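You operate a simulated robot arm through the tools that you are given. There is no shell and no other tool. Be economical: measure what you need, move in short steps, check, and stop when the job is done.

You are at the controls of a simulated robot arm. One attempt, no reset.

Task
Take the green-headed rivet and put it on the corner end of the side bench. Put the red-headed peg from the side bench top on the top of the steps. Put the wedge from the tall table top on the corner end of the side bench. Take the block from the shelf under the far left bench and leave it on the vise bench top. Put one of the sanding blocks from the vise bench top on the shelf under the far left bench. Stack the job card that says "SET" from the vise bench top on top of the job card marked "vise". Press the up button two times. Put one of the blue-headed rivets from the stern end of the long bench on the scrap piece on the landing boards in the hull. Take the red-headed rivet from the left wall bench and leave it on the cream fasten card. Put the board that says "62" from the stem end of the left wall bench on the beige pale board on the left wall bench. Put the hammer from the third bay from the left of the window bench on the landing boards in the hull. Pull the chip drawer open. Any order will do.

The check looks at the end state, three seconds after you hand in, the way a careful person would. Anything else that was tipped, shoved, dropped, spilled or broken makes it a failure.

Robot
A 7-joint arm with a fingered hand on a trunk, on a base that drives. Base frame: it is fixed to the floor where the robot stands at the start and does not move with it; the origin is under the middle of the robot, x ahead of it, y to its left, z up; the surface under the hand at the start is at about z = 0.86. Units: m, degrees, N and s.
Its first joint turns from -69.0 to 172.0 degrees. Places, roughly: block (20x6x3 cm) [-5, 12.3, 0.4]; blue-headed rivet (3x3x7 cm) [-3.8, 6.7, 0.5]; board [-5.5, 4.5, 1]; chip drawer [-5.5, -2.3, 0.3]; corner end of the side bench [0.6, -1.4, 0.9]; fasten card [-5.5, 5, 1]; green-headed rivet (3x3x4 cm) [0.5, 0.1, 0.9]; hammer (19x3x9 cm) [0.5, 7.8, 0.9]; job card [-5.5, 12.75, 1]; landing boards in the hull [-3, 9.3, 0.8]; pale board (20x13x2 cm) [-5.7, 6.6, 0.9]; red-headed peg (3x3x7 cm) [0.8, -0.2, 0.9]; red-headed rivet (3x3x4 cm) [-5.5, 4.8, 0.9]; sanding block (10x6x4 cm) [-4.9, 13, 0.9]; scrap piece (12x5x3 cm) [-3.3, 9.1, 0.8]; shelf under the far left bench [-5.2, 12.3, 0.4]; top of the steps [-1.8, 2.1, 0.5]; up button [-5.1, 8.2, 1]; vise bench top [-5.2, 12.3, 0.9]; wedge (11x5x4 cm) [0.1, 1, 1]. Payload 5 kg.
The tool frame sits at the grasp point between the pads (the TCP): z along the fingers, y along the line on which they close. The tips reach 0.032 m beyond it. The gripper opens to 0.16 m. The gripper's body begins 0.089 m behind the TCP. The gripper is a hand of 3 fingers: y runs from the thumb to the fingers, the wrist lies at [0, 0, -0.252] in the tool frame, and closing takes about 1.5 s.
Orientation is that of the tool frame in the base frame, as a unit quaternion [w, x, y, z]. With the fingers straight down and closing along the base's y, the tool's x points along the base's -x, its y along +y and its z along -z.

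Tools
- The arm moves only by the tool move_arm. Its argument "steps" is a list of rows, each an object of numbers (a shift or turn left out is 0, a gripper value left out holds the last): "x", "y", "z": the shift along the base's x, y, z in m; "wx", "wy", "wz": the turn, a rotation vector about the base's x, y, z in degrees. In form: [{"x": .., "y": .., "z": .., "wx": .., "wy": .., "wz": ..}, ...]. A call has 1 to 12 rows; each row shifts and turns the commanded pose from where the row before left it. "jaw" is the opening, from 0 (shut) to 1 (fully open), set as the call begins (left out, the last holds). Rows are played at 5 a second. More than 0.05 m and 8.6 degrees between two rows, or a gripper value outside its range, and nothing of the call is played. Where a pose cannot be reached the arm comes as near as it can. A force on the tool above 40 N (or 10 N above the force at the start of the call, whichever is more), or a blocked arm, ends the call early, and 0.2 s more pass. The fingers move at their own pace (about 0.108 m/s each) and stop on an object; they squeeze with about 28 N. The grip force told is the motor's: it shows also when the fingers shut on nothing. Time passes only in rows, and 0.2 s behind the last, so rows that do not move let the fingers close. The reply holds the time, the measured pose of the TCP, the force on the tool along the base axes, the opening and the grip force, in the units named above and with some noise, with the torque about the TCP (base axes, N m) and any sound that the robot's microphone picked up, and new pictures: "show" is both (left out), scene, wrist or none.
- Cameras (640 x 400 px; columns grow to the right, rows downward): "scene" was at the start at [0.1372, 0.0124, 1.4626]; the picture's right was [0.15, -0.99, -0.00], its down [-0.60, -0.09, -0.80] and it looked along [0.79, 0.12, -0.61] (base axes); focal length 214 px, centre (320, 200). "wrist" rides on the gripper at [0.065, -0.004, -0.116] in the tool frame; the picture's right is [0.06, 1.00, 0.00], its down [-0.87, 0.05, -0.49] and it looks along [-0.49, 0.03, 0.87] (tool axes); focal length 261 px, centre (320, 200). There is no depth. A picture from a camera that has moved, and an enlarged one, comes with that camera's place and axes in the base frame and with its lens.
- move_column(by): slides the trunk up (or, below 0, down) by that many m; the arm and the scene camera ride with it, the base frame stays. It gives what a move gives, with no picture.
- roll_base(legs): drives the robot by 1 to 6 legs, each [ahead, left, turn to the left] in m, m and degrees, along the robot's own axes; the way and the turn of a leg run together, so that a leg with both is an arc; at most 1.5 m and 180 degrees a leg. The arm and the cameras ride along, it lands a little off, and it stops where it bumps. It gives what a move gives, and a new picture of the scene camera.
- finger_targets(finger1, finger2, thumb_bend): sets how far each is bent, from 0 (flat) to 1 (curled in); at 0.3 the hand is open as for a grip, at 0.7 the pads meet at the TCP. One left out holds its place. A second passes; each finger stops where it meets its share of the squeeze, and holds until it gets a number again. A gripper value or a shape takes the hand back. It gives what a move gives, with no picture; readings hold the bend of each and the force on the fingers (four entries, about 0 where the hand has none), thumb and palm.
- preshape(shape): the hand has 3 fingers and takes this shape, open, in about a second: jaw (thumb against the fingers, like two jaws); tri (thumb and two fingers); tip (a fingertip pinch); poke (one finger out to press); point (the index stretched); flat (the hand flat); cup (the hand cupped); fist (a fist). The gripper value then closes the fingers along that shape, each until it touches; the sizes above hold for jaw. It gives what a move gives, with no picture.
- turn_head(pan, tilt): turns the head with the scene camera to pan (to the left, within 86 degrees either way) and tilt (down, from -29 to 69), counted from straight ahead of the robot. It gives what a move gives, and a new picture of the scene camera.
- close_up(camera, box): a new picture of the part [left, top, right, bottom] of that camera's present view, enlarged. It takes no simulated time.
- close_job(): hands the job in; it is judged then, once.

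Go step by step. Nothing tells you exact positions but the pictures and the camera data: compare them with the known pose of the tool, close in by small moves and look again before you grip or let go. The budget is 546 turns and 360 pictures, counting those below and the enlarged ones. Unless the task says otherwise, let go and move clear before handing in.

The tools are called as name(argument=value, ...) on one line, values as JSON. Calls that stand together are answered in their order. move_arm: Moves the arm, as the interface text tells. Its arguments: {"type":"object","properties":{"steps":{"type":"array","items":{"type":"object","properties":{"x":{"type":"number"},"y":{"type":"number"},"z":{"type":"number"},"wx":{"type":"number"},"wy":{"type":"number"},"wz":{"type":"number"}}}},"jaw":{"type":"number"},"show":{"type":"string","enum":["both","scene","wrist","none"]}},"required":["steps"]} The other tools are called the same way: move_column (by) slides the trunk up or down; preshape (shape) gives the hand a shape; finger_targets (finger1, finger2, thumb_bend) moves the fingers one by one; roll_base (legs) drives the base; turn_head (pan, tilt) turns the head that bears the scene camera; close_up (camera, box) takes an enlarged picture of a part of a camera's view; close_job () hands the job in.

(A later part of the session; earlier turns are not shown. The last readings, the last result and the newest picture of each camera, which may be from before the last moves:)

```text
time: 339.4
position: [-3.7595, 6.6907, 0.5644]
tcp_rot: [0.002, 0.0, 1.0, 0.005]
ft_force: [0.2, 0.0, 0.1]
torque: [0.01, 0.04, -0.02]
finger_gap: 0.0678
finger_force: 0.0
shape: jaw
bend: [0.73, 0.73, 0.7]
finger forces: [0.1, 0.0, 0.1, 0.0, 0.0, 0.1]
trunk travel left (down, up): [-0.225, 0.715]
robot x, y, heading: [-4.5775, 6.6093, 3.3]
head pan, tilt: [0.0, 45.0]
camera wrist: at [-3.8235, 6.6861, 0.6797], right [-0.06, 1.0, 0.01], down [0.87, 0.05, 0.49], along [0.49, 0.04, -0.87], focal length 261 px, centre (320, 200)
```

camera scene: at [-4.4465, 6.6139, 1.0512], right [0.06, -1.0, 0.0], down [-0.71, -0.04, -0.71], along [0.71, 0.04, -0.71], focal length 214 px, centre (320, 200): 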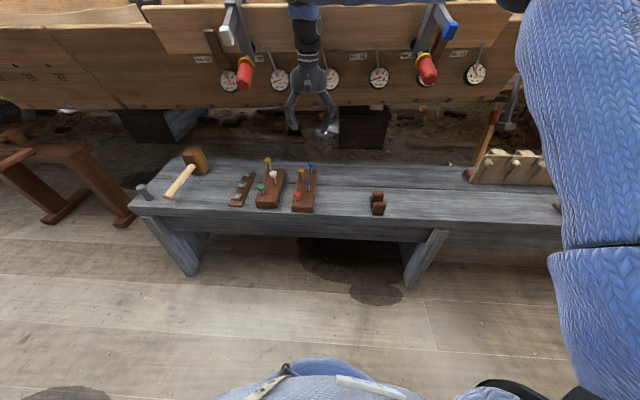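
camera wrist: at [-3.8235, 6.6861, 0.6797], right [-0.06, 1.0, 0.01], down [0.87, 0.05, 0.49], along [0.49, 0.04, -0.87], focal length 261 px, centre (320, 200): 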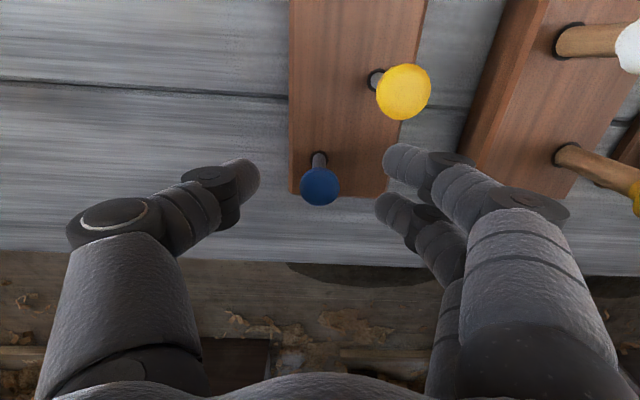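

move_arm(steps=[{}, {}, {}, {}, {}], jaw=0, show="wrist")

move_arm(steps=[{"z": 0.01}, {"z": 0.015}, {"z": 0.02}, {"z": 0.03}, {"z": 0.04}, {"z": 0.05}, {}], show="wrist")

```text
time: 340.6
position: [-3.7591, 6.6894, 0.5656]
tcp_rot: [0.002, 0.001, 1.0, 0.005]
ft_force: [-0.7, -3.6, -1.3]
torque: [-0.21, 0.03, 0.06]
finger_gap: 0.0016
finger_force: 28.0
shape: jaw
bend: [0.72, 0.71, 0.72]
finger forces: [10.0, 9.8, 0.0, 0.0, 22.9, 0.0]
trunk travel left (down, up): [-0.225, 0.715]
robot x, y, heading: [-4.5784, 6.6017, 3.4]
head pan, tilt: [0.0, 45.0]
camera wrist: at [-3.8235, 6.6859, 0.6798], right [-0.06, 1.0, 0.01], down [0.87, 0.05, 0.49], along [0.49, 0.04, -0.87], focal length 261 px, centre (320, 200)
```

wrist: 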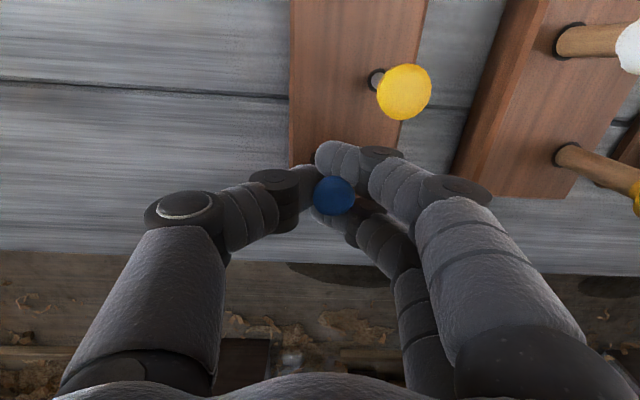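

```text
time: 342.1
position: [-3.7573, 6.691, 0.7303]
tcp_rot: [0.002, -0.001, 1.0, 0.004]
ft_force: [0.0, -0.2, -0.5]
torque: [0.03, -0.01, 0.03]
finger_gap: 0.0
finger_force: 28.3
shape: jaw
bend: [0.72, 0.71, 0.73]
finger forces: [0.7, 0.4, 0.0, 0.0, 0.0, 0.0]
trunk travel left (down, up): [-0.225, 0.715]
robot x, y, heading: [-4.5788, 6.6052, 3.5]
head pan, tilt: [0.0, 45.0]
camera wrist: at [-3.8217, 6.6871, 0.8463], right [-0.06, 1.0, 0.01], down [0.87, 0.05, 0.49], along [0.49, 0.04, -0.87], focal length 261 px, centre (320, 200)
```

wrist: 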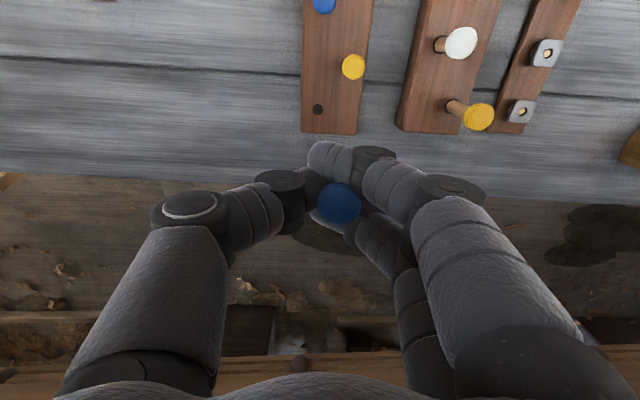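

The rivet came out of its hole but hangs loosely by its head. I set it down on a free stretch of the bench beside the block so that I can regrip it properly.

move_arm(steps=[{"y": -0.04}, {"y": -0.04}, {"y": -0.035}, {"z": -0.04}, {"z": -0.04}, {"z": -0.04}, {}], show="both")

```text
time: 343.8
position: [-3.7594, 6.5764, 0.6109]
tcp_rot: [0.001, 0.0, 1.0, 0.004]
ft_force: [0.0, -0.4, -0.5]
torque: [-0.01, 0.01, 0.02]
finger_gap: 0.0001
finger_force: 27.7
shape: jaw
bend: [0.72, 0.71, 0.73]
finger forces: [0.7, 0.5, 0.1, 0.1, 0.1, 0.1]
trunk travel left (down, up): [-0.225, 0.715]
robot x, y, heading: [-4.5787, 6.6061, 3.2]
head pan, tilt: [0.0, 45.0]
camera scene: at [-4.4465, 6.6137, 1.0512], right [0.06, -1.0, 0.0], down [-0.71, -0.04, -0.71], along [0.71, 0.04, -0.71], focal length 214 px, centre (320, 200)
camera wrist: at [-3.8236, 6.5711, 0.7259], right [-0.06, 1.0, 0.01], down [0.87, 0.05, 0.49], along [0.49, 0.04, -0.87], focal length 261 px, centre (320, 200)
```

scene: 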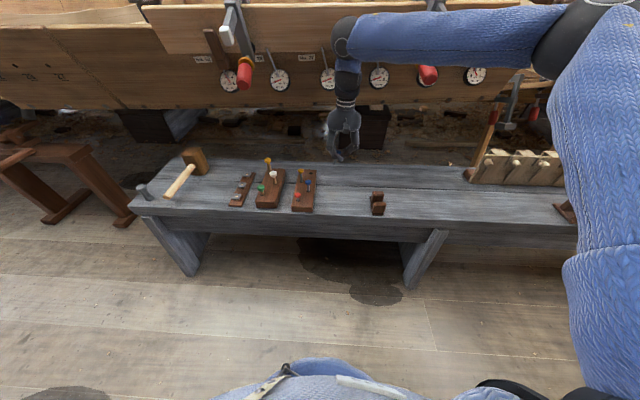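
wrist: 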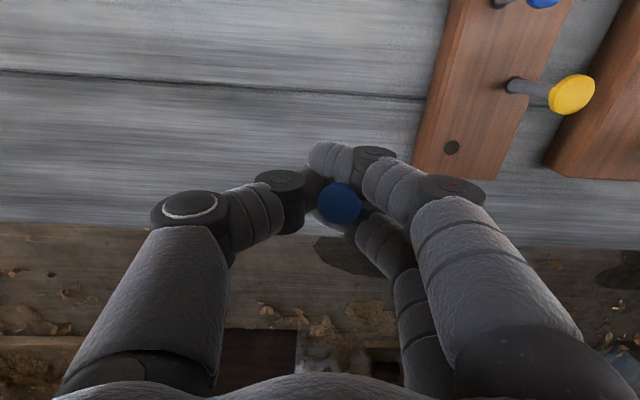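

move_arm(steps=[{"x": -0.04, "y": -0.01}, {"z": -0.04}, {"z": -0.03}, {}], show="none")

move_arm(steps=[{"z": -0.008}, {}], show="none")

move_arm(steps=[{"z": -0.008}, {}], show="wrist")

```text
time: 344.8
position: [-3.797, 6.5661, 0.5425]
tcp_rot: [0.001, 0.0, 1.0, 0.004]
ft_force: [0.2, -1.1, -0.9]
torque: [-0.02, 0.0, 0.01]
finger_gap: 0.0
finger_force: 27.8
shape: jaw
bend: [0.72, 0.71, 0.73]
finger forces: [0.6, 0.4, 0.0, 0.1, 0.0, 0.0]
trunk travel left (down, up): [-0.225, 0.715]
robot x, y, heading: [-4.5811, 6.6025, 3.3]
head pan, tilt: [0.0, 45.0]
```

```text
time: 345.4
position: [-3.7972, 6.5667, 0.5348]
tcp_rot: [0.002, 0.0, 1.0, 0.004]
ft_force: [0.8, -0.9, 0.3]
torque: [0.01, 0.0, 0.0]
finger_gap: 0.0
finger_force: 28.3
shape: jaw
bend: [0.72, 0.71, 0.73]
finger forces: [0.0, 0.2, 0.0, 0.0, 0.0, 0.0]
trunk travel left (down, up): [-0.225, 0.715]
robot x, y, heading: [-4.5731, 6.609, 3.3]
head pan, tilt: [0.0, 45.0]
```

```text
time: 345.9
position: [-3.797, 6.5654, 0.5258]
tcp_rot: [0.002, 0.0, 1.0, 0.005]
ft_force: [0.6, -0.1, 0.3]
torque: [-0.02, -0.01, 0.04]
finger_gap: 0.0
finger_force: 27.8
shape: jaw
bend: [0.72, 0.71, 0.73]
finger forces: [0.0, 0.0, 0.0, 0.1, 0.0, 0.0]
trunk travel left (down, up): [-0.225, 0.715]
robot x, y, heading: [-4.5791, 6.605, 3.3]
head pan, tilt: [0.0, 45.0]
camera wrist: at [-3.8617, 6.5615, 0.6403], right [-0.06, 1.0, 0.01], down [0.87, 0.05, 0.49], along [0.49, 0.04, -0.87], focal length 261 px, centre (320, 200)
```

wrist: 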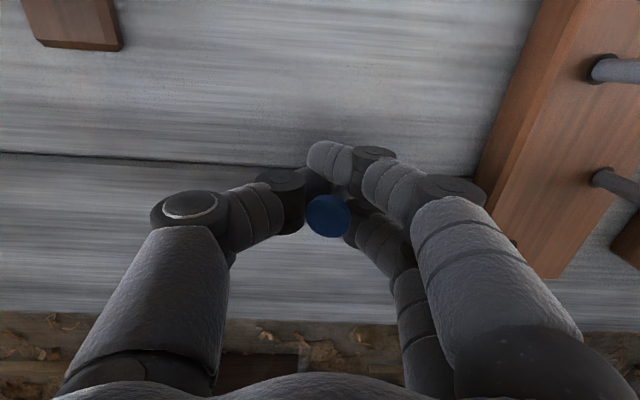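

The rivet now stands on the bench inside the fingers. I loosen slightly, raise to head level and close again on the head.

move_arm(steps=[{}, {"z": 0.01}, {"z": 0.02}, {}], jaw=0.22, show="wrist")

```text
time: 346.9
position: [-3.7976, 6.5674, 0.5564]
tcp_rot: [0.002, -0.001, 1.0, 0.004]
ft_force: [-1.0, 0.3, 0.7]
torque: [-0.03, -0.04, 0.03]
finger_gap: 0.0347
finger_force: 0.0
shape: jaw
bend: [0.73, 0.73, 0.7]
finger forces: [0.0, 0.0, 0.1, 0.1, 0.0, 0.0]
trunk travel left (down, up): [-0.225, 0.715]
robot x, y, heading: [-4.5784, 6.6063, 3.4]
head pan, tilt: [0.0, 45.0]
camera wrist: at [-3.862, 6.5624, 0.671], right [-0.06, 1.0, 0.01], down [0.87, 0.05, 0.49], along [0.49, 0.04, -0.87], focal length 261 px, centre (320, 200)
```

wrist: 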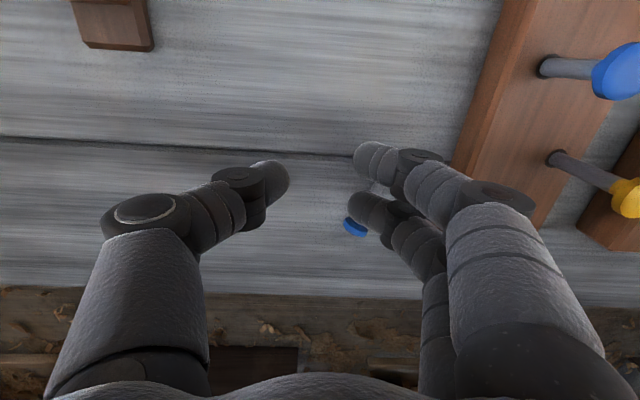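

It toppled onto the bench. I rise to see how it lies.

move_arm(steps=[{"z": 0.04}, {"z": 0.04}, {}], jaw=0.6, show="wrist")

```text
time: 347.8
position: [-3.7984, 6.5672, 0.6351]
tcp_rot: [0.001, 0.0, 1.0, 0.004]
ft_force: [-0.2, 0.0, 1.0]
torque: [0.02, -0.03, 0.01]
finger_gap: 0.0953
finger_force: 0.0
shape: jaw
bend: [0.71, 0.71, 0.7]
finger forces: [0.1, 0.0, 0.1, 0.0, 0.0, 0.1]
trunk travel left (down, up): [-0.225, 0.715]
robot x, y, heading: [-4.5795, 6.6069, 3.3]
head pan, tilt: [0.0, 45.0]
camera wrist: at [-3.8628, 6.5623, 0.7511], right [-0.06, 1.0, 0.01], down [0.87, 0.05, 0.49], along [0.49, 0.04, -0.87], focal length 261 px, centre (320, 200)
```

wrist: 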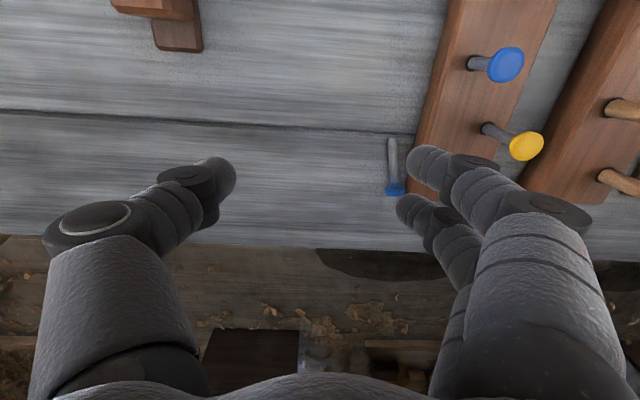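

The rivet lies along x right beside the block, too near to straddle. I will press it lightly from above with the fingertips and roll it a few centimetres towards -y.

move_arm(steps=[{"x": 0.04, "y": 0.03}, {"x": 0.006, "y": 0.008}, {"z": -0.04}, {"z": -0.04}, {"z": -0.035}, {}], show="wrist")

```text
time: 349.1
position: [-3.7507, 6.5995, 0.5207]
tcp_rot: [0.003, 0.0, 1.0, 0.005]
ft_force: [1.1, -12.5, 12.3]
torque: [0.7, 0.0, 0.01]
finger_gap: 0.0891
finger_force: 0.2
shape: jaw
bend: [0.72, 0.72, 0.7]
finger forces: [8.6, 8.3, 0.1, 0.1, 0.1, 0.0]
trunk travel left (down, up): [-0.225, 0.715]
robot x, y, heading: [-4.5792, 6.602, 3.2]
head pan, tilt: [0.0, 45.0]
camera wrist: at [-3.8151, 6.5957, 0.6355], right [-0.06, 1.0, 0.01], down [0.87, 0.05, 0.5], along [0.49, 0.04, -0.87], focal length 261 px, centre (320, 200)
```

wrist: 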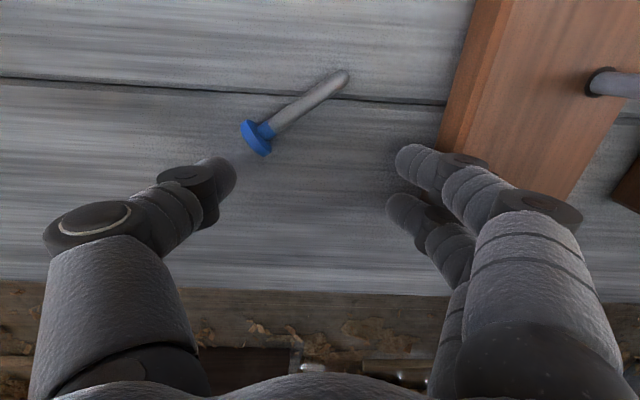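

The rivet rolled free into open space, and the fingers now touch the block edge; I lift straight off at once and look.

move_arm(steps=[{"y": -0.01, "z": 0.02}, {"z": 0.05}, {"z": 0.05}, {"z": 0.05}, {}], show="wrist")

```text
time: 350.4
position: [-3.7522, 6.5946, 0.6877]
tcp_rot: [0.002, -0.001, 1.0, 0.005]
ft_force: [-0.8, 0.4, 0.2]
torque: [-0.03, 0.0, 0.01]
finger_gap: 0.0955
finger_force: 0.2
shape: jaw
bend: [0.71, 0.71, 0.7]
finger forces: [0.0, 0.1, 0.1, 0.1, 0.0, 0.0]
trunk travel left (down, up): [-0.225, 0.715]
robot x, y, heading: [-4.5798, 6.6079, 3.4]
head pan, tilt: [0.0, 45.0]
camera wrist: at [-3.8164, 6.5893, 0.8043], right [-0.06, 1.0, 0.01], down [0.87, 0.05, 0.49], along [0.49, 0.04, -0.87], focal length 261 px, centre (320, 200)
```

wrist: 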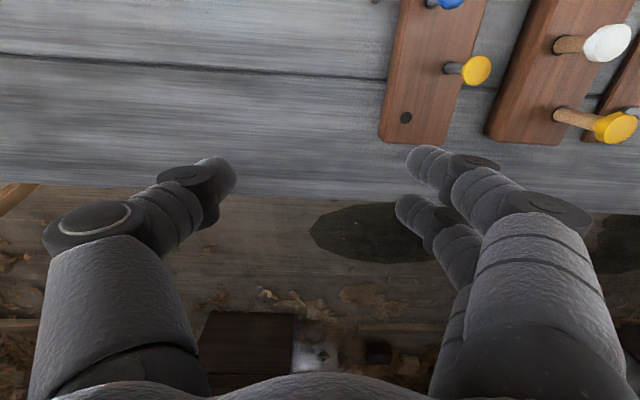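

turn_head(pan=0, tilt=55)

close_up(camera="scene", box=[170, 80, 490, 260])

```text
time: 351.1
position: [-3.7515, 6.5933, 0.6889]
tcp_rot: [0.002, 0.0, 1.0, 0.005]
ft_force: [-0.5, 0.3, -0.3]
torque: [0.0, 0.01, -0.01]
finger_gap: 0.0955
finger_force: 0.1
shape: jaw
bend: [0.71, 0.71, 0.7]
finger forces: [0.0, 0.0, 0.0, 0.0, 0.1, 0.0]
trunk travel left (down, up): [-0.225, 0.715]
robot x, y, heading: [-4.5798, 6.6039, 3.3]
head pan, tilt: [0.0, 55.0]
camera scene: at [-4.456, 6.6134, 1.0378], right [0.06, -1.0, 0.0], down [-0.82, -0.05, -0.57], along [0.57, 0.03, -0.82], focal length 214 px, centre (320, 200)
```

scene: 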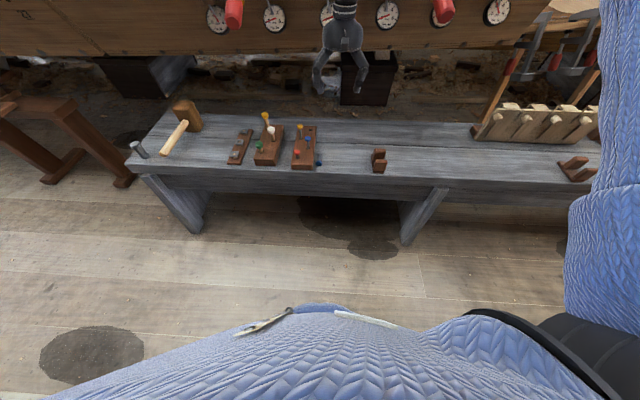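

```text
2.00 times, centred on (330, 170) of scene
camera zoom: at [-4.456, 6.6134, 1.0378], right [0.06, -1.0, 0.0], down [-0.82, -0.05, -0.57], along [0.57, 0.03, -0.82], focal length 429 px, centre (300, 260)
```

zoom: 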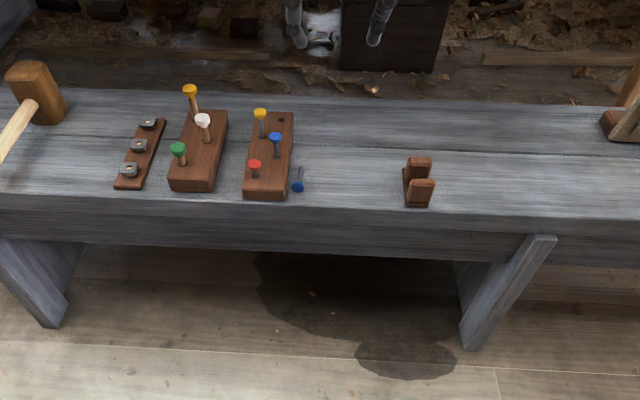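

The rivet rolled back against the block's near end, about (-3.87, 6.648), lying along x. I turn the hand 90° so it is narrow towards the block, and look from above.

move_arm(steps=[{"wz": 8.3, "x": -0.011, "y": 0.003}, {"wz": 8.3, "x": -0.011, "y": 0.003}, {"wz": 8.3, "x": -0.011, "y": 0.003}, {"wz": 8.3, "x": -0.011, "y": 0.003}, {"wz": 8.3, "x": -0.011, "y": 0.003}, {"wz": 8.3, "x": -0.011, "y": 0.003}, {"wz": 8.3, "x": -0.011, "y": 0.003}, {"wz": 8.3, "x": -0.011, "y": 0.002}, {"wz": 8.3, "x": -0.011, "y": 0.002}, {"wz": 8.3, "x": -0.011, "y": 0.002}, {"wz": 7, "x": -0.004, "y": 0.001}], jaw=0.8, show="none")

move_arm(steps=[{}], show="wrist")

```text
time: 353.5
position: [-3.8655, 6.6207, 0.6896]
tcp_rot: [0.002, 0.708, -0.706, -0.004]
ft_force: [-0.7, 0.0, -0.1]
torque: [0.0, 0.0, 0.0]
finger_gap: 0.1277
finger_force: 0.0
shape: jaw
bend: [0.59, 0.59, 0.55]
finger forces: [0.0, 0.0, 0.0, 0.0, 0.1, 0.0]
trunk travel left (down, up): [-0.225, 0.715]
robot x, y, heading: [-4.5784, 6.605, 3.3]
head pan, tilt: [0.0, 55.0]
```

```text
time: 353.9
position: [-3.8653, 6.6209, 0.69]
tcp_rot: [0.002, 0.708, -0.706, -0.005]
ft_force: [-0.2, 0.6, 0.4]
torque: [0.02, 0.01, 0.0]
finger_gap: 0.1277
finger_force: 0.0
shape: jaw
bend: [0.59, 0.59, 0.55]
finger forces: [0.1, 0.0, 0.0, 0.1, 0.0, 0.0]
trunk travel left (down, up): [-0.225, 0.715]
robot x, y, heading: [-4.581, 6.6078, 3.5]
head pan, tilt: [0.0, 55.0]
camera wrist: at [-3.8592, 6.5567, 0.8038], right [-1.0, -0.06, 0.01], down [-0.05, 0.87, 0.5], along [-0.04, 0.49, -0.87], focal length 261 px, centre (320, 200)
```

wrist: 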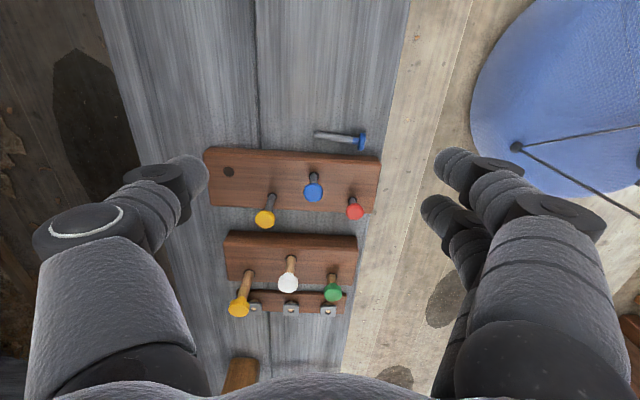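

move_arm(steps=[{"x": -0.008, "y": 0.006, "z": -0.05}, {"z": -0.05}, {"z": -0.05}, {"z": -0.03}, {}], show="wrist")

```text
refused: row 1 steps farther than a row can; nothing moved
```

move_arm(steps=[{"x": -0.008, "y": 0.006, "z": -0.03}, {"z": -0.05}, {"z": -0.05}, {"z": -0.05}, {}], show="wrist")

```text
time: 355.1
position: [-3.8767, 6.6266, 0.5099]
tcp_rot: [0.0, 0.707, -0.707, -0.005]
ft_force: [-3.1, -0.6, 16.6]
torque: [0.01, -1.24, -0.01]
finger_gap: 0.1277
finger_force: 0.0
shape: jaw
bend: [0.59, 0.59, 0.55]
finger forces: [0.5, 0.5, 0.0, 0.0, 15.9, 0.0]
trunk travel left (down, up): [-0.225, 0.715]
robot x, y, heading: [-4.5757, 6.6061, 3.4]
head pan, tilt: [0.0, 55.0]
camera wrist: at [-3.8701, 6.5616, 0.6257], right [-1.0, -0.06, 0.01], down [-0.05, 0.87, 0.5], along [-0.04, 0.49, -0.87], focal length 261 px, centre (320, 200)
```

wrist: 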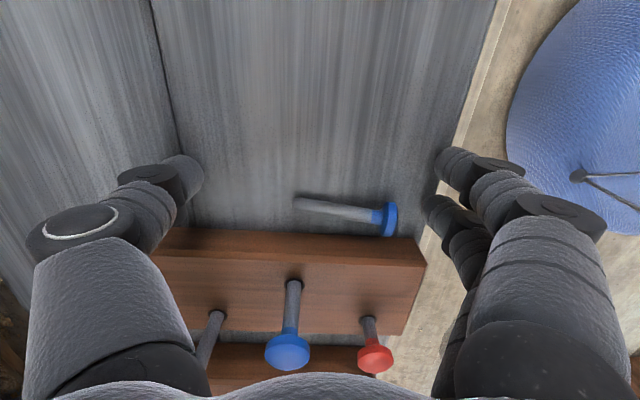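

The lower finger lines up with the near half of the head. I ease up slightly and close partway to nudge the rivet away from the block.

move_arm(steps=[{"z": 0.002}, {}, {}, {}], jaw=0.5, show="wrist")

```text
time: 356.1
position: [-3.8748, 6.6263, 0.5103]
tcp_rot: [-0.002, -0.707, 0.707, 0.005]
ft_force: [-0.3, 0.2, 0.1]
torque: [0.0, 0.02, -0.01]
finger_gap: 0.0012
finger_force: 27.9
shape: jaw
bend: [0.72, 0.72, 0.73]
finger forces: [0.0, 0.0, 0.0, 0.1, 0.1, 0.0]
trunk travel left (down, up): [-0.225, 0.715]
robot x, y, heading: [-4.5771, 6.6074, 3.3]
head pan, tilt: [0.0, 55.0]
camera wrist: at [-3.8694, 6.5616, 0.6255], right [-1.0, -0.06, 0.01], down [-0.05, 0.87, 0.49], along [-0.04, 0.49, -0.87], focal length 261 px, centre (320, 200)
```

wrist: 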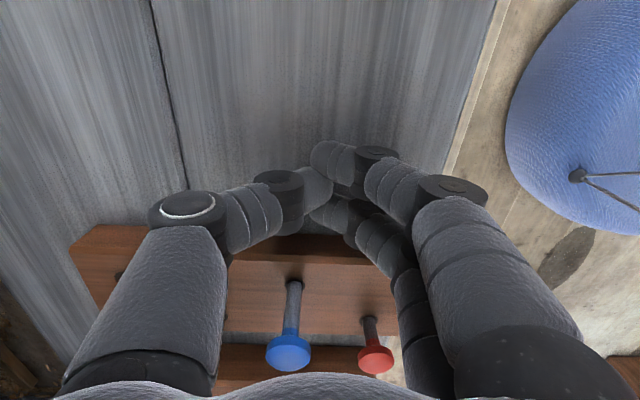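

move_arm(steps=[{}, {}, {}, {"z": 0.04}, {"z": 0.05}, {"z": 0.05}, {}], jaw=0.6, show="wrist")

```text
time: 357.7
position: [-3.8764, 6.6278, 0.6514]
tcp_rot: [0.002, 0.707, -0.707, -0.005]
ft_force: [-0.1, -0.1, 0.6]
torque: [-0.03, -0.02, 0.04]
finger_gap: 0.0959
finger_force: 0.1
shape: jaw
bend: [0.71, 0.71, 0.7]
finger forces: [0.1, 0.1, 0.1, 0.0, 0.1, 0.1]
trunk travel left (down, up): [-0.225, 0.715]
robot x, y, heading: [-4.5798, 6.6058, 3.5]
head pan, tilt: [0.0, 55.0]
camera wrist: at [-3.8689, 6.5625, 0.7657], right [-1.0, -0.06, 0.01], down [-0.05, 0.87, 0.49], along [-0.04, 0.49, -0.87], focal length 261 px, centre (320, 200)
```

wrist: 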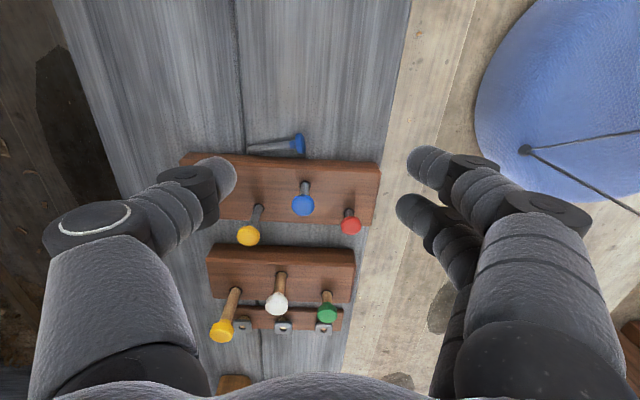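

The rivet only slid along the block. I'll pinch it end to end with thumb and one finger by yawing the hand ~14°, then drag it clear of the block.

move_arm(steps=[{"wz": 7.2, "x": 0.027, "y": 0.006}, {"wz": 7.2, "x": 0.027, "y": 0.006}, {"z": -0.05}, {"z": -0.05}, {"z": -0.025}, {}], jaw=0.7, show="wrist")

```text
time: 359.1
position: [-3.8194, 6.6393, 0.5248]
tcp_rot: [0.003, 0.79, -0.613, -0.004]
ft_force: [0.4, 1.1, 0.4]
torque: [-0.03, 0.0, 0.0]
finger_gap: 0.1115
finger_force: 0.0
shape: jaw
bend: [0.67, 0.67, 0.64]
finger forces: [0.0, 0.0, 0.0, 0.0, 0.0, 0.1]
trunk travel left (down, up): [-0.225, 0.715]
robot x, y, heading: [-4.5798, 6.6062, 3.3]
head pan, tilt: [0.0, 55.0]
camera wrist: at [-3.7981, 6.5777, 0.64], right [-0.95, -0.31, 0.01], down [-0.26, 0.83, 0.5], along [-0.16, 0.47, -0.87], focal length 261 px, centre (320, 200)
```

wrist: 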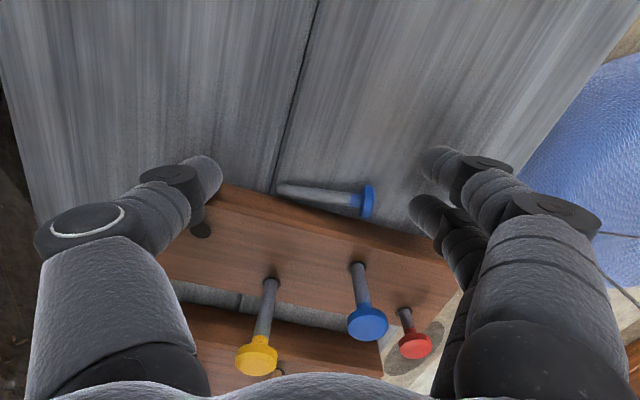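

move_arm(steps=[{"x": -0.006, "y": -0.004}, {}, {"z": -0.012}, {}], jaw=0.5, show="wrist")

```text
time: 360.1
position: [-3.8247, 6.6334, 0.5135]
tcp_rot: [0.002, 0.79, -0.613, -0.004]
ft_force: [-0.8, 0.1, -0.1]
torque: [0.0, -0.05, 0.0]
finger_gap: 0.0808
finger_force: 0.0
shape: jaw
bend: [0.72, 0.72, 0.7]
finger forces: [0.0, 0.0, 0.1, 0.0, 0.1, 0.0]
trunk travel left (down, up): [-0.225, 0.715]
robot x, y, heading: [-4.5801, 6.605, 3.4]
head pan, tilt: [0.0, 55.0]
camera wrist: at [-3.8029, 6.5725, 0.6287], right [-0.95, -0.31, 0.01], down [-0.26, 0.83, 0.5], along [-0.16, 0.47, -0.87], focal length 261 px, centre (320, 200)
```

wrist: 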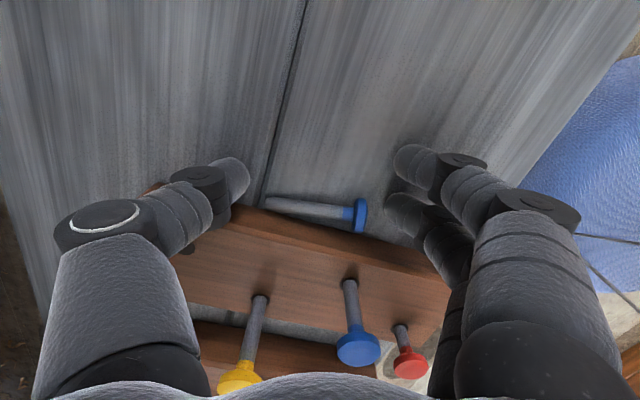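

move_arm(steps=[{"x": 0.013}, {"x": 0.008, "y": -0.007}, {"x": 0.008, "y": -0.008}, {"x": 0.007, "y": -0.009}, {"x": 0.006, "y": -0.01}, {}], show="wrist")

```text
time: 361.5
position: [-3.7843, 6.6019, 0.5143]
tcp_rot: [0.002, 0.79, -0.613, -0.004]
ft_force: [-0.4, 1.1, 0.6]
torque: [0.01, 0.0, 0.01]
finger_gap: 0.0802
finger_force: 0.1
shape: jaw
bend: [0.72, 0.72, 0.7]
finger forces: [0.0, 0.0, 0.1, 0.0, 0.0, 0.0]
trunk travel left (down, up): [-0.225, 0.715]
robot x, y, heading: [-4.5788, 6.6063, 3.6]
head pan, tilt: [0.0, 55.0]
camera wrist: at [-3.7615, 6.5404, 0.6295], right [-0.95, -0.31, 0.01], down [-0.26, 0.83, 0.5], along [-0.16, 0.47, -0.87], focal length 261 px, centre (320, 200)
```

wrist: 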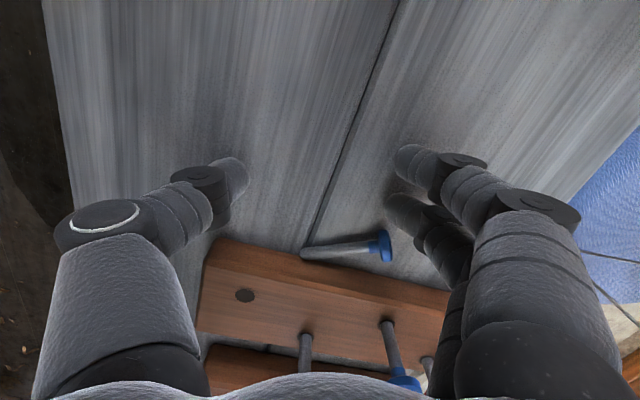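

The head is swinging away from the block. I repeat the hook-and-drag once more.

move_arm(steps=[{"x": -0.034}, {"y": 0.027}, {"x": 0.01}, {"x": 0.006, "y": -0.005}, {"x": 0.006, "y": -0.009}, {"x": 0.006, "y": -0.01}, {"x": 0.005, "y": -0.01}, {"x": 0.005, "y": -0.01}, {}], show="wrist")

```text
time: 363.5
position: [-3.7799, 6.5837, 0.5137]
tcp_rot: [0.001, 0.79, -0.613, -0.004]
ft_force: [0.3, 0.9, 1.2]
torque: [-0.04, -0.01, 0.02]
finger_gap: 0.0802
finger_force: 0.0
shape: jaw
bend: [0.72, 0.72, 0.7]
finger forces: [0.0, 0.0, 0.0, 0.0, 0.1, 0.0]
trunk travel left (down, up): [-0.225, 0.715]
robot x, y, heading: [-4.5771, 6.6087, 3.4]
head pan, tilt: [0.0, 55.0]
camera wrist: at [-3.7574, 6.5224, 0.6293], right [-0.95, -0.31, 0.01], down [-0.26, 0.83, 0.5], along [-0.16, 0.47, -0.87], focal length 261 px, centre (320, 200)
```

wrist: 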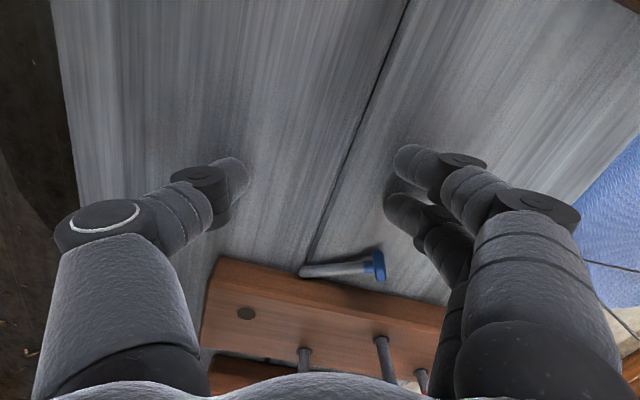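

move_arm(steps=[{"x": -0.038}, {"y": 0.046}, {"x": 0.012}, {"x": 0.008}, {"x": 0.007, "y": -0.005}, {"x": 0.007, "y": -0.007}, {"x": 0.007, "y": -0.008}, {"x": 0.006, "y": -0.008}, {"x": 0.006, "y": -0.008}, {"x": 0.006, "y": -0.008}, {}], show="wrist")

```text
time: 365.9
position: [-3.7588, 6.5857, 0.5142]
tcp_rot: [0.003, 0.791, -0.612, -0.003]
ft_force: [-0.4, 0.3, -1.3]
torque: [-0.01, 0.04, -0.01]
finger_gap: 0.0803
finger_force: 0.1
shape: jaw
bend: [0.72, 0.72, 0.7]
finger forces: [0.0, 0.0, 0.0, 0.0, 0.0, 0.0]
trunk travel left (down, up): [-0.225, 0.715]
robot x, y, heading: [-4.5807, 6.6083, 3.5]
head pan, tilt: [0.0, 55.0]
camera wrist: at [-3.7368, 6.5243, 0.6294], right [-0.95, -0.31, 0.01], down [-0.26, 0.83, 0.5], along [-0.16, 0.47, -0.87], focal length 261 px, centre (320, 200)
```

wrist: 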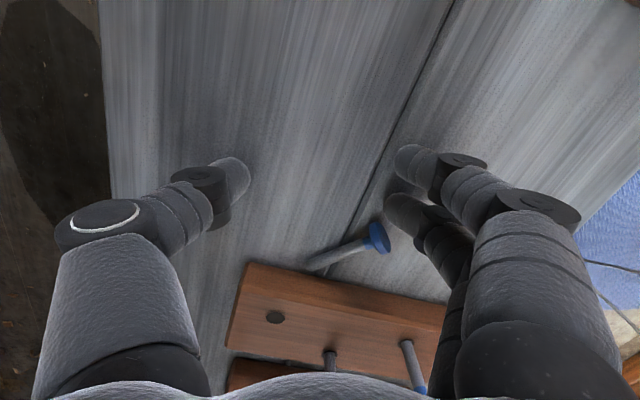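

The rivet now lies diagonally with its head 4 cm off the block. I drop a finger behind the shank and pull it straight towards -y.

move_arm(steps=[{"z": 0.045}, {"x": 0.002, "y": 0.046}, {"z": -0.025}, {"z": -0.02}, {}], show="wrist")

```text
time: 367.1
position: [-3.7559, 6.6329, 0.5143]
tcp_rot: [0.003, 0.79, -0.613, -0.004]
ft_force: [0.1, -0.7, 0.6]
torque: [-0.02, 0.01, -0.01]
finger_gap: 0.0798
finger_force: 0.0
shape: jaw
bend: [0.72, 0.72, 0.7]
finger forces: [0.0, 0.1, 0.0, 0.0, 0.1, 0.0]
trunk travel left (down, up): [-0.225, 0.715]
robot x, y, heading: [-4.5826, 6.6097, 3.4]
head pan, tilt: [0.0, 55.0]
camera wrist: at [-3.7337, 6.571, 0.6293], right [-0.95, -0.31, 0.01], down [-0.26, 0.83, 0.5], along [-0.16, 0.47, -0.87], focal length 261 px, centre (320, 200)
```

wrist: 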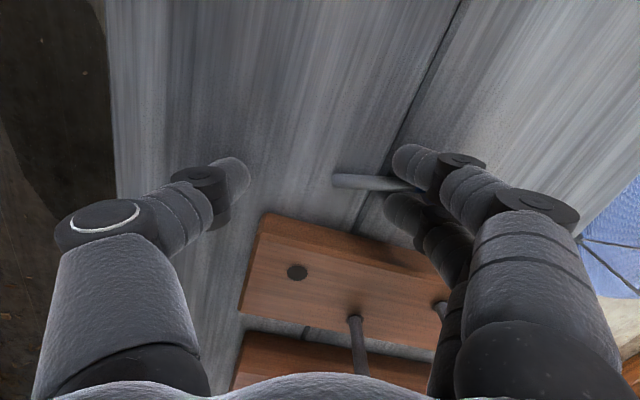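

move_arm(steps=[{"y": -0.012}, {"y": -0.012}, {"y": -0.012}, {"y": -0.012}, {"y": -0.01}, {}, {"z": 0.04}, {"z": 0.05}, {"z": 0.05}, {}], show="wrist")

```text
time: 369.3
position: [-3.7582, 6.5777, 0.6562]
tcp_rot: [0.003, 0.79, -0.613, -0.004]
ft_force: [0.0, 0.2, -0.3]
torque: [-0.02, 0.0, -0.06]
finger_gap: 0.0797
finger_force: 0.1
shape: jaw
bend: [0.72, 0.72, 0.7]
finger forces: [0.0, 0.0, 0.0, 0.0, 0.0, 0.1]
trunk travel left (down, up): [-0.225, 0.715]
robot x, y, heading: [-4.5819, 6.6051, 3.4]
head pan, tilt: [0.0, 55.0]
camera wrist: at [-3.7352, 6.5161, 0.7703], right [-0.95, -0.31, 0.01], down [-0.26, 0.83, 0.49], along [-0.16, 0.47, -0.87], focal length 261 px, centre (320, 200)
```

wrist: 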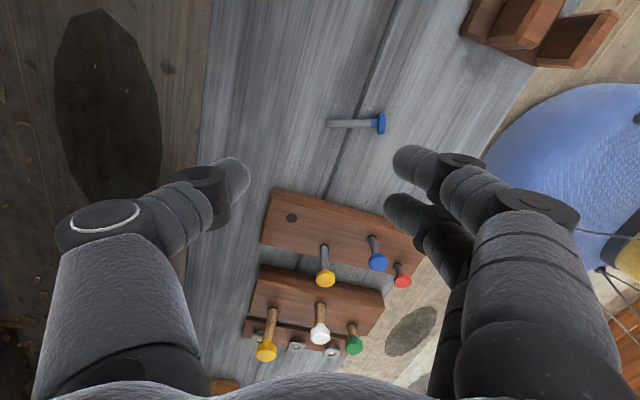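

The rivet is clear of everything now at about (-3.794, 6.568). I turn the hand to close across it and descend.

move_arm(steps=[{"wz": -7.85, "x": -0.006, "y": -0.002}, {"wz": -7.85, "x": -0.006, "y": -0.002}, {"wz": -7.85, "x": -0.006, "y": -0.002}, {"wz": -7.85, "x": -0.006, "y": -0.002}, {"wz": -7.85, "x": -0.006, "y": -0.002}, {"wz": -7.85, "x": -0.006}, {"wz": -7.85}, {"wz": -7.85}, {"wz": -7.85}, {"wz": -7.85}, {"wz": -7.85}, {"z": -0.05}], show="wrist")

```text
time: 371.9
position: [-3.7938, 6.5648, 0.6046]
tcp_rot: [0.001, -0.156, 0.988, 0.004]
ft_force: [-0.1, -0.8, 0.6]
torque: [0.0, -0.01, 0.01]
finger_gap: 0.0798
finger_force: 0.0
shape: jaw
bend: [0.72, 0.72, 0.7]
finger forces: [0.1, 0.0, 0.0, 0.0, 0.1, 0.0]
trunk travel left (down, up): [-0.225, 0.715]
robot x, y, heading: [-4.5788, 6.605, 3.2]
head pan, tilt: [0.0, 55.0]
camera wrist: at [-3.8527, 6.5403, 0.7201], right [-0.37, 0.93, 0.01], down [0.81, 0.32, 0.49], along [0.46, 0.19, -0.87], focal length 261 px, centre (320, 200)
```

wrist: 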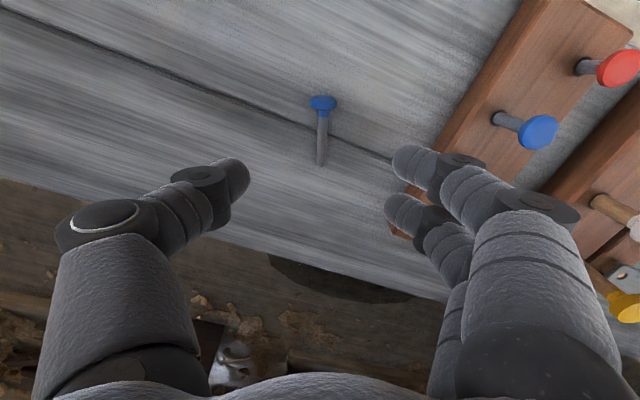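

move_arm(steps=[{"z": -0.05}, {"z": -0.035}, {"z": -0.007}, {}], jaw=0.4, show="none")

move_arm(steps=[{}, {}, {}, {}, {}], jaw=0, show="wrist")

```text
time: 372.9
position: [-3.7928, 6.5645, 0.5131]
tcp_rot: [0.002, -0.158, 0.987, 0.005]
ft_force: [0.7, -0.2, 13.4]
torque: [-0.19, -0.04, 0.02]
finger_gap: 0.0649
finger_force: 0.1
shape: jaw
bend: [0.73, 0.73, 0.7]
finger forces: [3.2, 2.0, 0.1, 0.0, 8.1, 0.0]
trunk travel left (down, up): [-0.225, 0.715]
robot x, y, heading: [-4.5814, 6.6048, 3.4]
head pan, tilt: [0.0, 55.0]
```

```text
time: 374.1
position: [-3.7929, 6.5655, 0.5131]
tcp_rot: [0.001, -0.157, 0.988, 0.004]
ft_force: [-2.7, 1.4, 9.4]
torque: [0.06, 0.04, 0.0]
finger_gap: 0.0091
finger_force: 27.8
shape: jaw
bend: [0.72, 0.72, 0.72]
finger forces: [12.3, 10.8, 0.1, 0.1, 22.1, 0.1]
trunk travel left (down, up): [-0.225, 0.715]
robot x, y, heading: [-4.5818, 6.6054, 3.2]
head pan, tilt: [0.0, 55.0]
camera wrist: at [-3.8526, 6.541, 0.6272], right [-0.37, 0.93, 0.01], down [0.81, 0.32, 0.5], along [0.46, 0.19, -0.87], focal length 261 px, centre (320, 200)
```

wrist: 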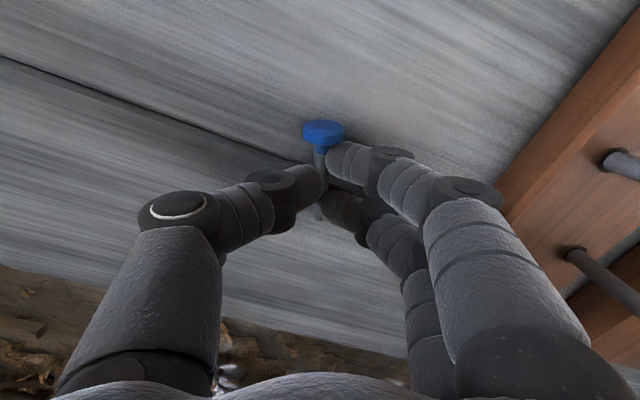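

Firmly gripped across the shank. I lift it and raise the trunk.

move_arm(steps=[{"z": 0.03}, {"z": 0.05}, {"z": 0.05}, {"z": 0.05}, {}], show="wrist")

move_column(by=0.4)

turn_head(pan=50, tilt=30)

```text
time: 375.3
position: [-3.7936, 6.564, 0.6931]
tcp_rot: [0.001, -0.157, 0.988, 0.004]
ft_force: [-0.2, -0.1, 1.1]
torque: [0.0, -0.03, 0.0]
finger_gap: 0.0039
finger_force: 28.1
shape: jaw
bend: [0.72, 0.72, 0.73]
finger forces: [0.1, 0.0, 0.1, 0.0, 0.0, 0.0]
trunk travel left (down, up): [-0.225, 0.715]
robot x, y, heading: [-4.5797, 6.6102, 3.5]
head pan, tilt: [0.0, 55.0]
camera wrist: at [-3.8539, 6.5402, 0.8082], right [-0.37, 0.93, 0.01], down [0.81, 0.32, 0.49], along [0.46, 0.19, -0.87], focal length 261 px, centre (320, 200)
```

wrist: 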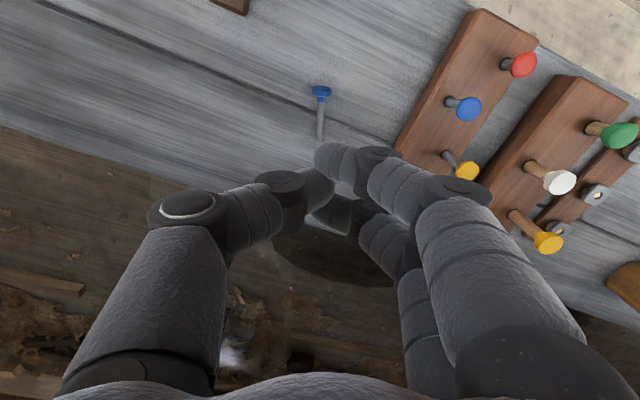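

```text
time: 379.1
position: [-3.7943, 6.5641, 1.0933]
tcp_rot: [0.0, -0.157, 0.988, 0.005]
ft_force: [-0.4, 0.1, 1.2]
torque: [-0.01, 0.03, -0.01]
finger_gap: 0.0043
finger_force: 28.4
shape: jaw
bend: [0.72, 0.72, 0.73]
finger forces: [0.0, 0.1, 0.0, 0.0, 0.0, 0.0]
trunk travel left (down, up): [-0.625, 0.315]
robot x, y, heading: [-4.5819, 6.6052, 3.4]
head pan, tilt: [0.0, 55.0]
```

```text
time: 380.3
position: [-3.7938, 6.5648, 1.0926]
tcp_rot: [0.001, -0.157, 0.988, 0.005]
ft_force: [0.0, 0.4, -0.7]
torque: [0.01, 0.0, 0.02]
finger_gap: 0.0044
finger_force: 28.1
shape: jaw
bend: [0.72, 0.72, 0.73]
finger forces: [0.1, 0.0, 0.0, 0.0, 0.0, 0.0]
trunk travel left (down, up): [-0.625, 0.315]
robot x, y, heading: [-4.5806, 6.6051, 3.2]
head pan, tilt: [50.0, 30.0]
camera scene: at [-4.4738, 6.6816, 1.4738], right [0.8, -0.6, 0.0], down [-0.3, -0.4, -0.87], along [0.52, 0.69, -0.5], focal length 214 px, centre (320, 200)
```

scene: 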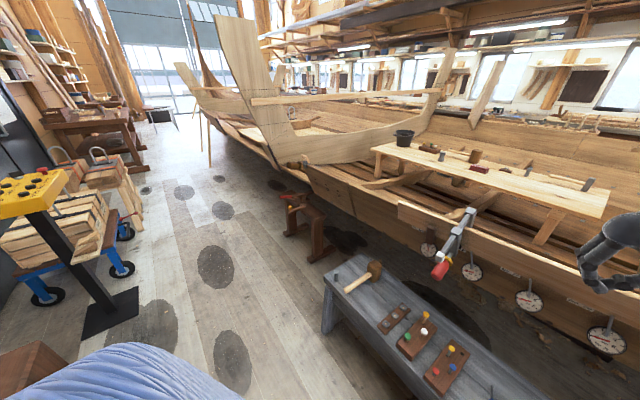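

The rivet slipped out – gripped too near its thin end. I go back down, shift 1.6 cm towards the head and try again.

move_column(by=-0.4)

move_arm(steps=[{"x": -0.015, "y": -0.005}, {}, {}, {"z": -0.05}, {"z": -0.04}, {}], jaw=0.42, show="wrist")

```text
time: 384.1
position: [-3.7948, 6.5649, 0.6932]
tcp_rot: [0.001, -0.157, 0.988, 0.004]
ft_force: [-0.2, 0.3, 0.3]
torque: [0.02, -0.03, -0.02]
finger_gap: 0.0043
finger_force: 28.0
shape: jaw
bend: [0.72, 0.72, 0.73]
finger forces: [0.0, 0.0, 0.0, 0.0, 0.1, 0.0]
trunk travel left (down, up): [-0.225, 0.715]
robot x, y, heading: [-4.5761, 6.608, 3.2]
head pan, tilt: [50.0, 30.0]
```

```text
time: 385.5
position: [-3.81, 6.562, 0.6024]
tcp_rot: [0.001, -0.157, 0.988, 0.005]
ft_force: [0.9, 0.9, 0.6]
torque: [0.03, 0.0, 0.0]
finger_gap: 0.067
finger_force: 0.1
shape: jaw
bend: [0.73, 0.73, 0.7]
finger forces: [0.0, 0.1, 0.0, 0.0, 0.0, 0.0]
trunk travel left (down, up): [-0.225, 0.715]
robot x, y, heading: [-4.583, 6.6064, 3.5]
head pan, tilt: [50.0, 30.0]
camera wrist: at [-3.8701, 6.5371, 0.7171], right [-0.37, 0.93, 0.01], down [0.81, 0.32, 0.49], along [0.46, 0.19, -0.87], focal length 261 px, centre (320, 200)
```

wrist: 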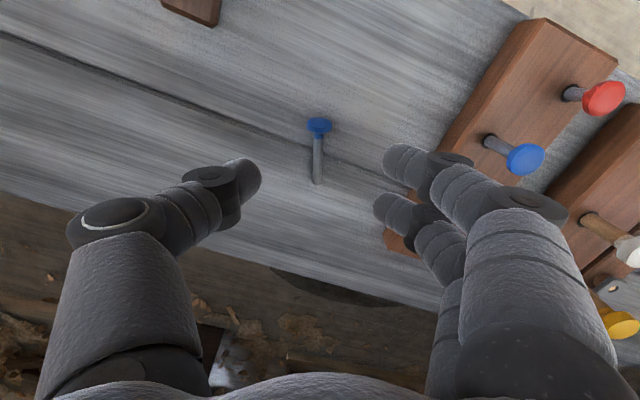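

move_arm(steps=[{"x": 0.004, "y": 0.001, "z": -0.045}, {"z": -0.038}, {"z": -0.008}, {}], show="none")

move_arm(steps=[{}, {}, {}, {}, {}], jaw=0, show="wrist")

move_arm(steps=[{"z": 0.01}, {"z": 0.01}, {"z": 0.01}, {}], show="wrist")

```text
time: 386.5
position: [-3.8068, 6.5597, 0.5128]
tcp_rot: [0.003, -0.157, 0.988, 0.005]
ft_force: [-1.9, -0.6, 23.3]
torque: [-0.27, 0.08, -0.03]
finger_gap: 0.0675
finger_force: 0.0
shape: jaw
bend: [0.74, 0.73, 0.7]
finger forces: [6.1, 4.3, 0.1, 0.0, 13.5, 0.0]
trunk travel left (down, up): [-0.225, 0.715]
robot x, y, heading: [-4.5789, 6.6081, 3.3]
head pan, tilt: [50.0, 30.0]
```

```text
time: 387.7
position: [-3.8062, 6.5609, 0.5111]
tcp_rot: [0.001, -0.158, 0.987, 0.004]
ft_force: [-5.0, 3.1, 16.4]
torque: [0.16, 0.36, 0.0]
finger_gap: 0.0164
finger_force: 28.4
shape: jaw
bend: [0.73, 0.73, 0.72]
finger forces: [23.9, 8.8, 0.1, 0.0, 21.7, 0.0]
trunk travel left (down, up): [-0.225, 0.715]
robot x, y, heading: [-4.5814, 6.6098, 3.1]
head pan, tilt: [50.0, 30.0]
camera wrist: at [-3.8666, 6.5363, 0.626], right [-0.37, 0.93, 0.01], down [0.81, 0.32, 0.5], along [0.46, 0.19, -0.87], focal length 261 px, centre (320, 200)
```

wrist: 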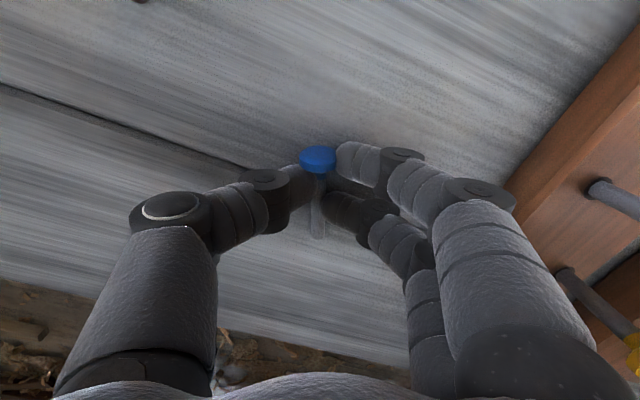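

```text
time: 388.7
position: [-3.8058, 6.5598, 0.5409]
tcp_rot: [0.001, -0.157, 0.988, 0.005]
ft_force: [0.6, 0.1, 0.2]
torque: [-0.02, -0.02, 0.01]
finger_gap: 0.014
finger_force: 27.6
shape: jaw
bend: [0.72, 0.73, 0.72]
finger forces: [12.0, 5.9, 0.0, 0.1, 18.6, 0.0]
trunk travel left (down, up): [-0.225, 0.715]
robot x, y, heading: [-4.58, 6.6066, 3.4]
head pan, tilt: [50.0, 30.0]
camera wrist: at [-3.866, 6.5363, 0.6565], right [-0.37, 0.93, 0.01], down [0.81, 0.32, 0.49], along [0.46, 0.19, -0.87], focal length 261 px, centre (320, 200)
```

wrist: 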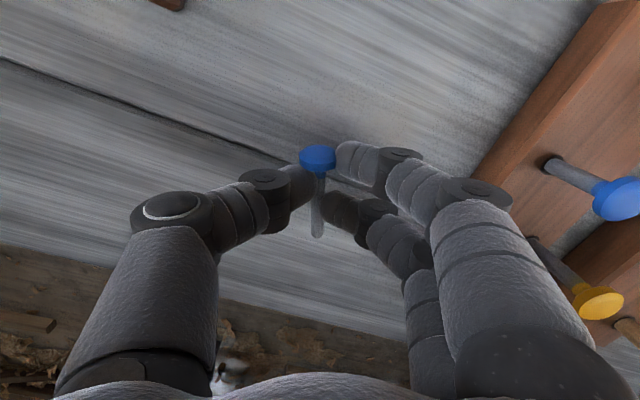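

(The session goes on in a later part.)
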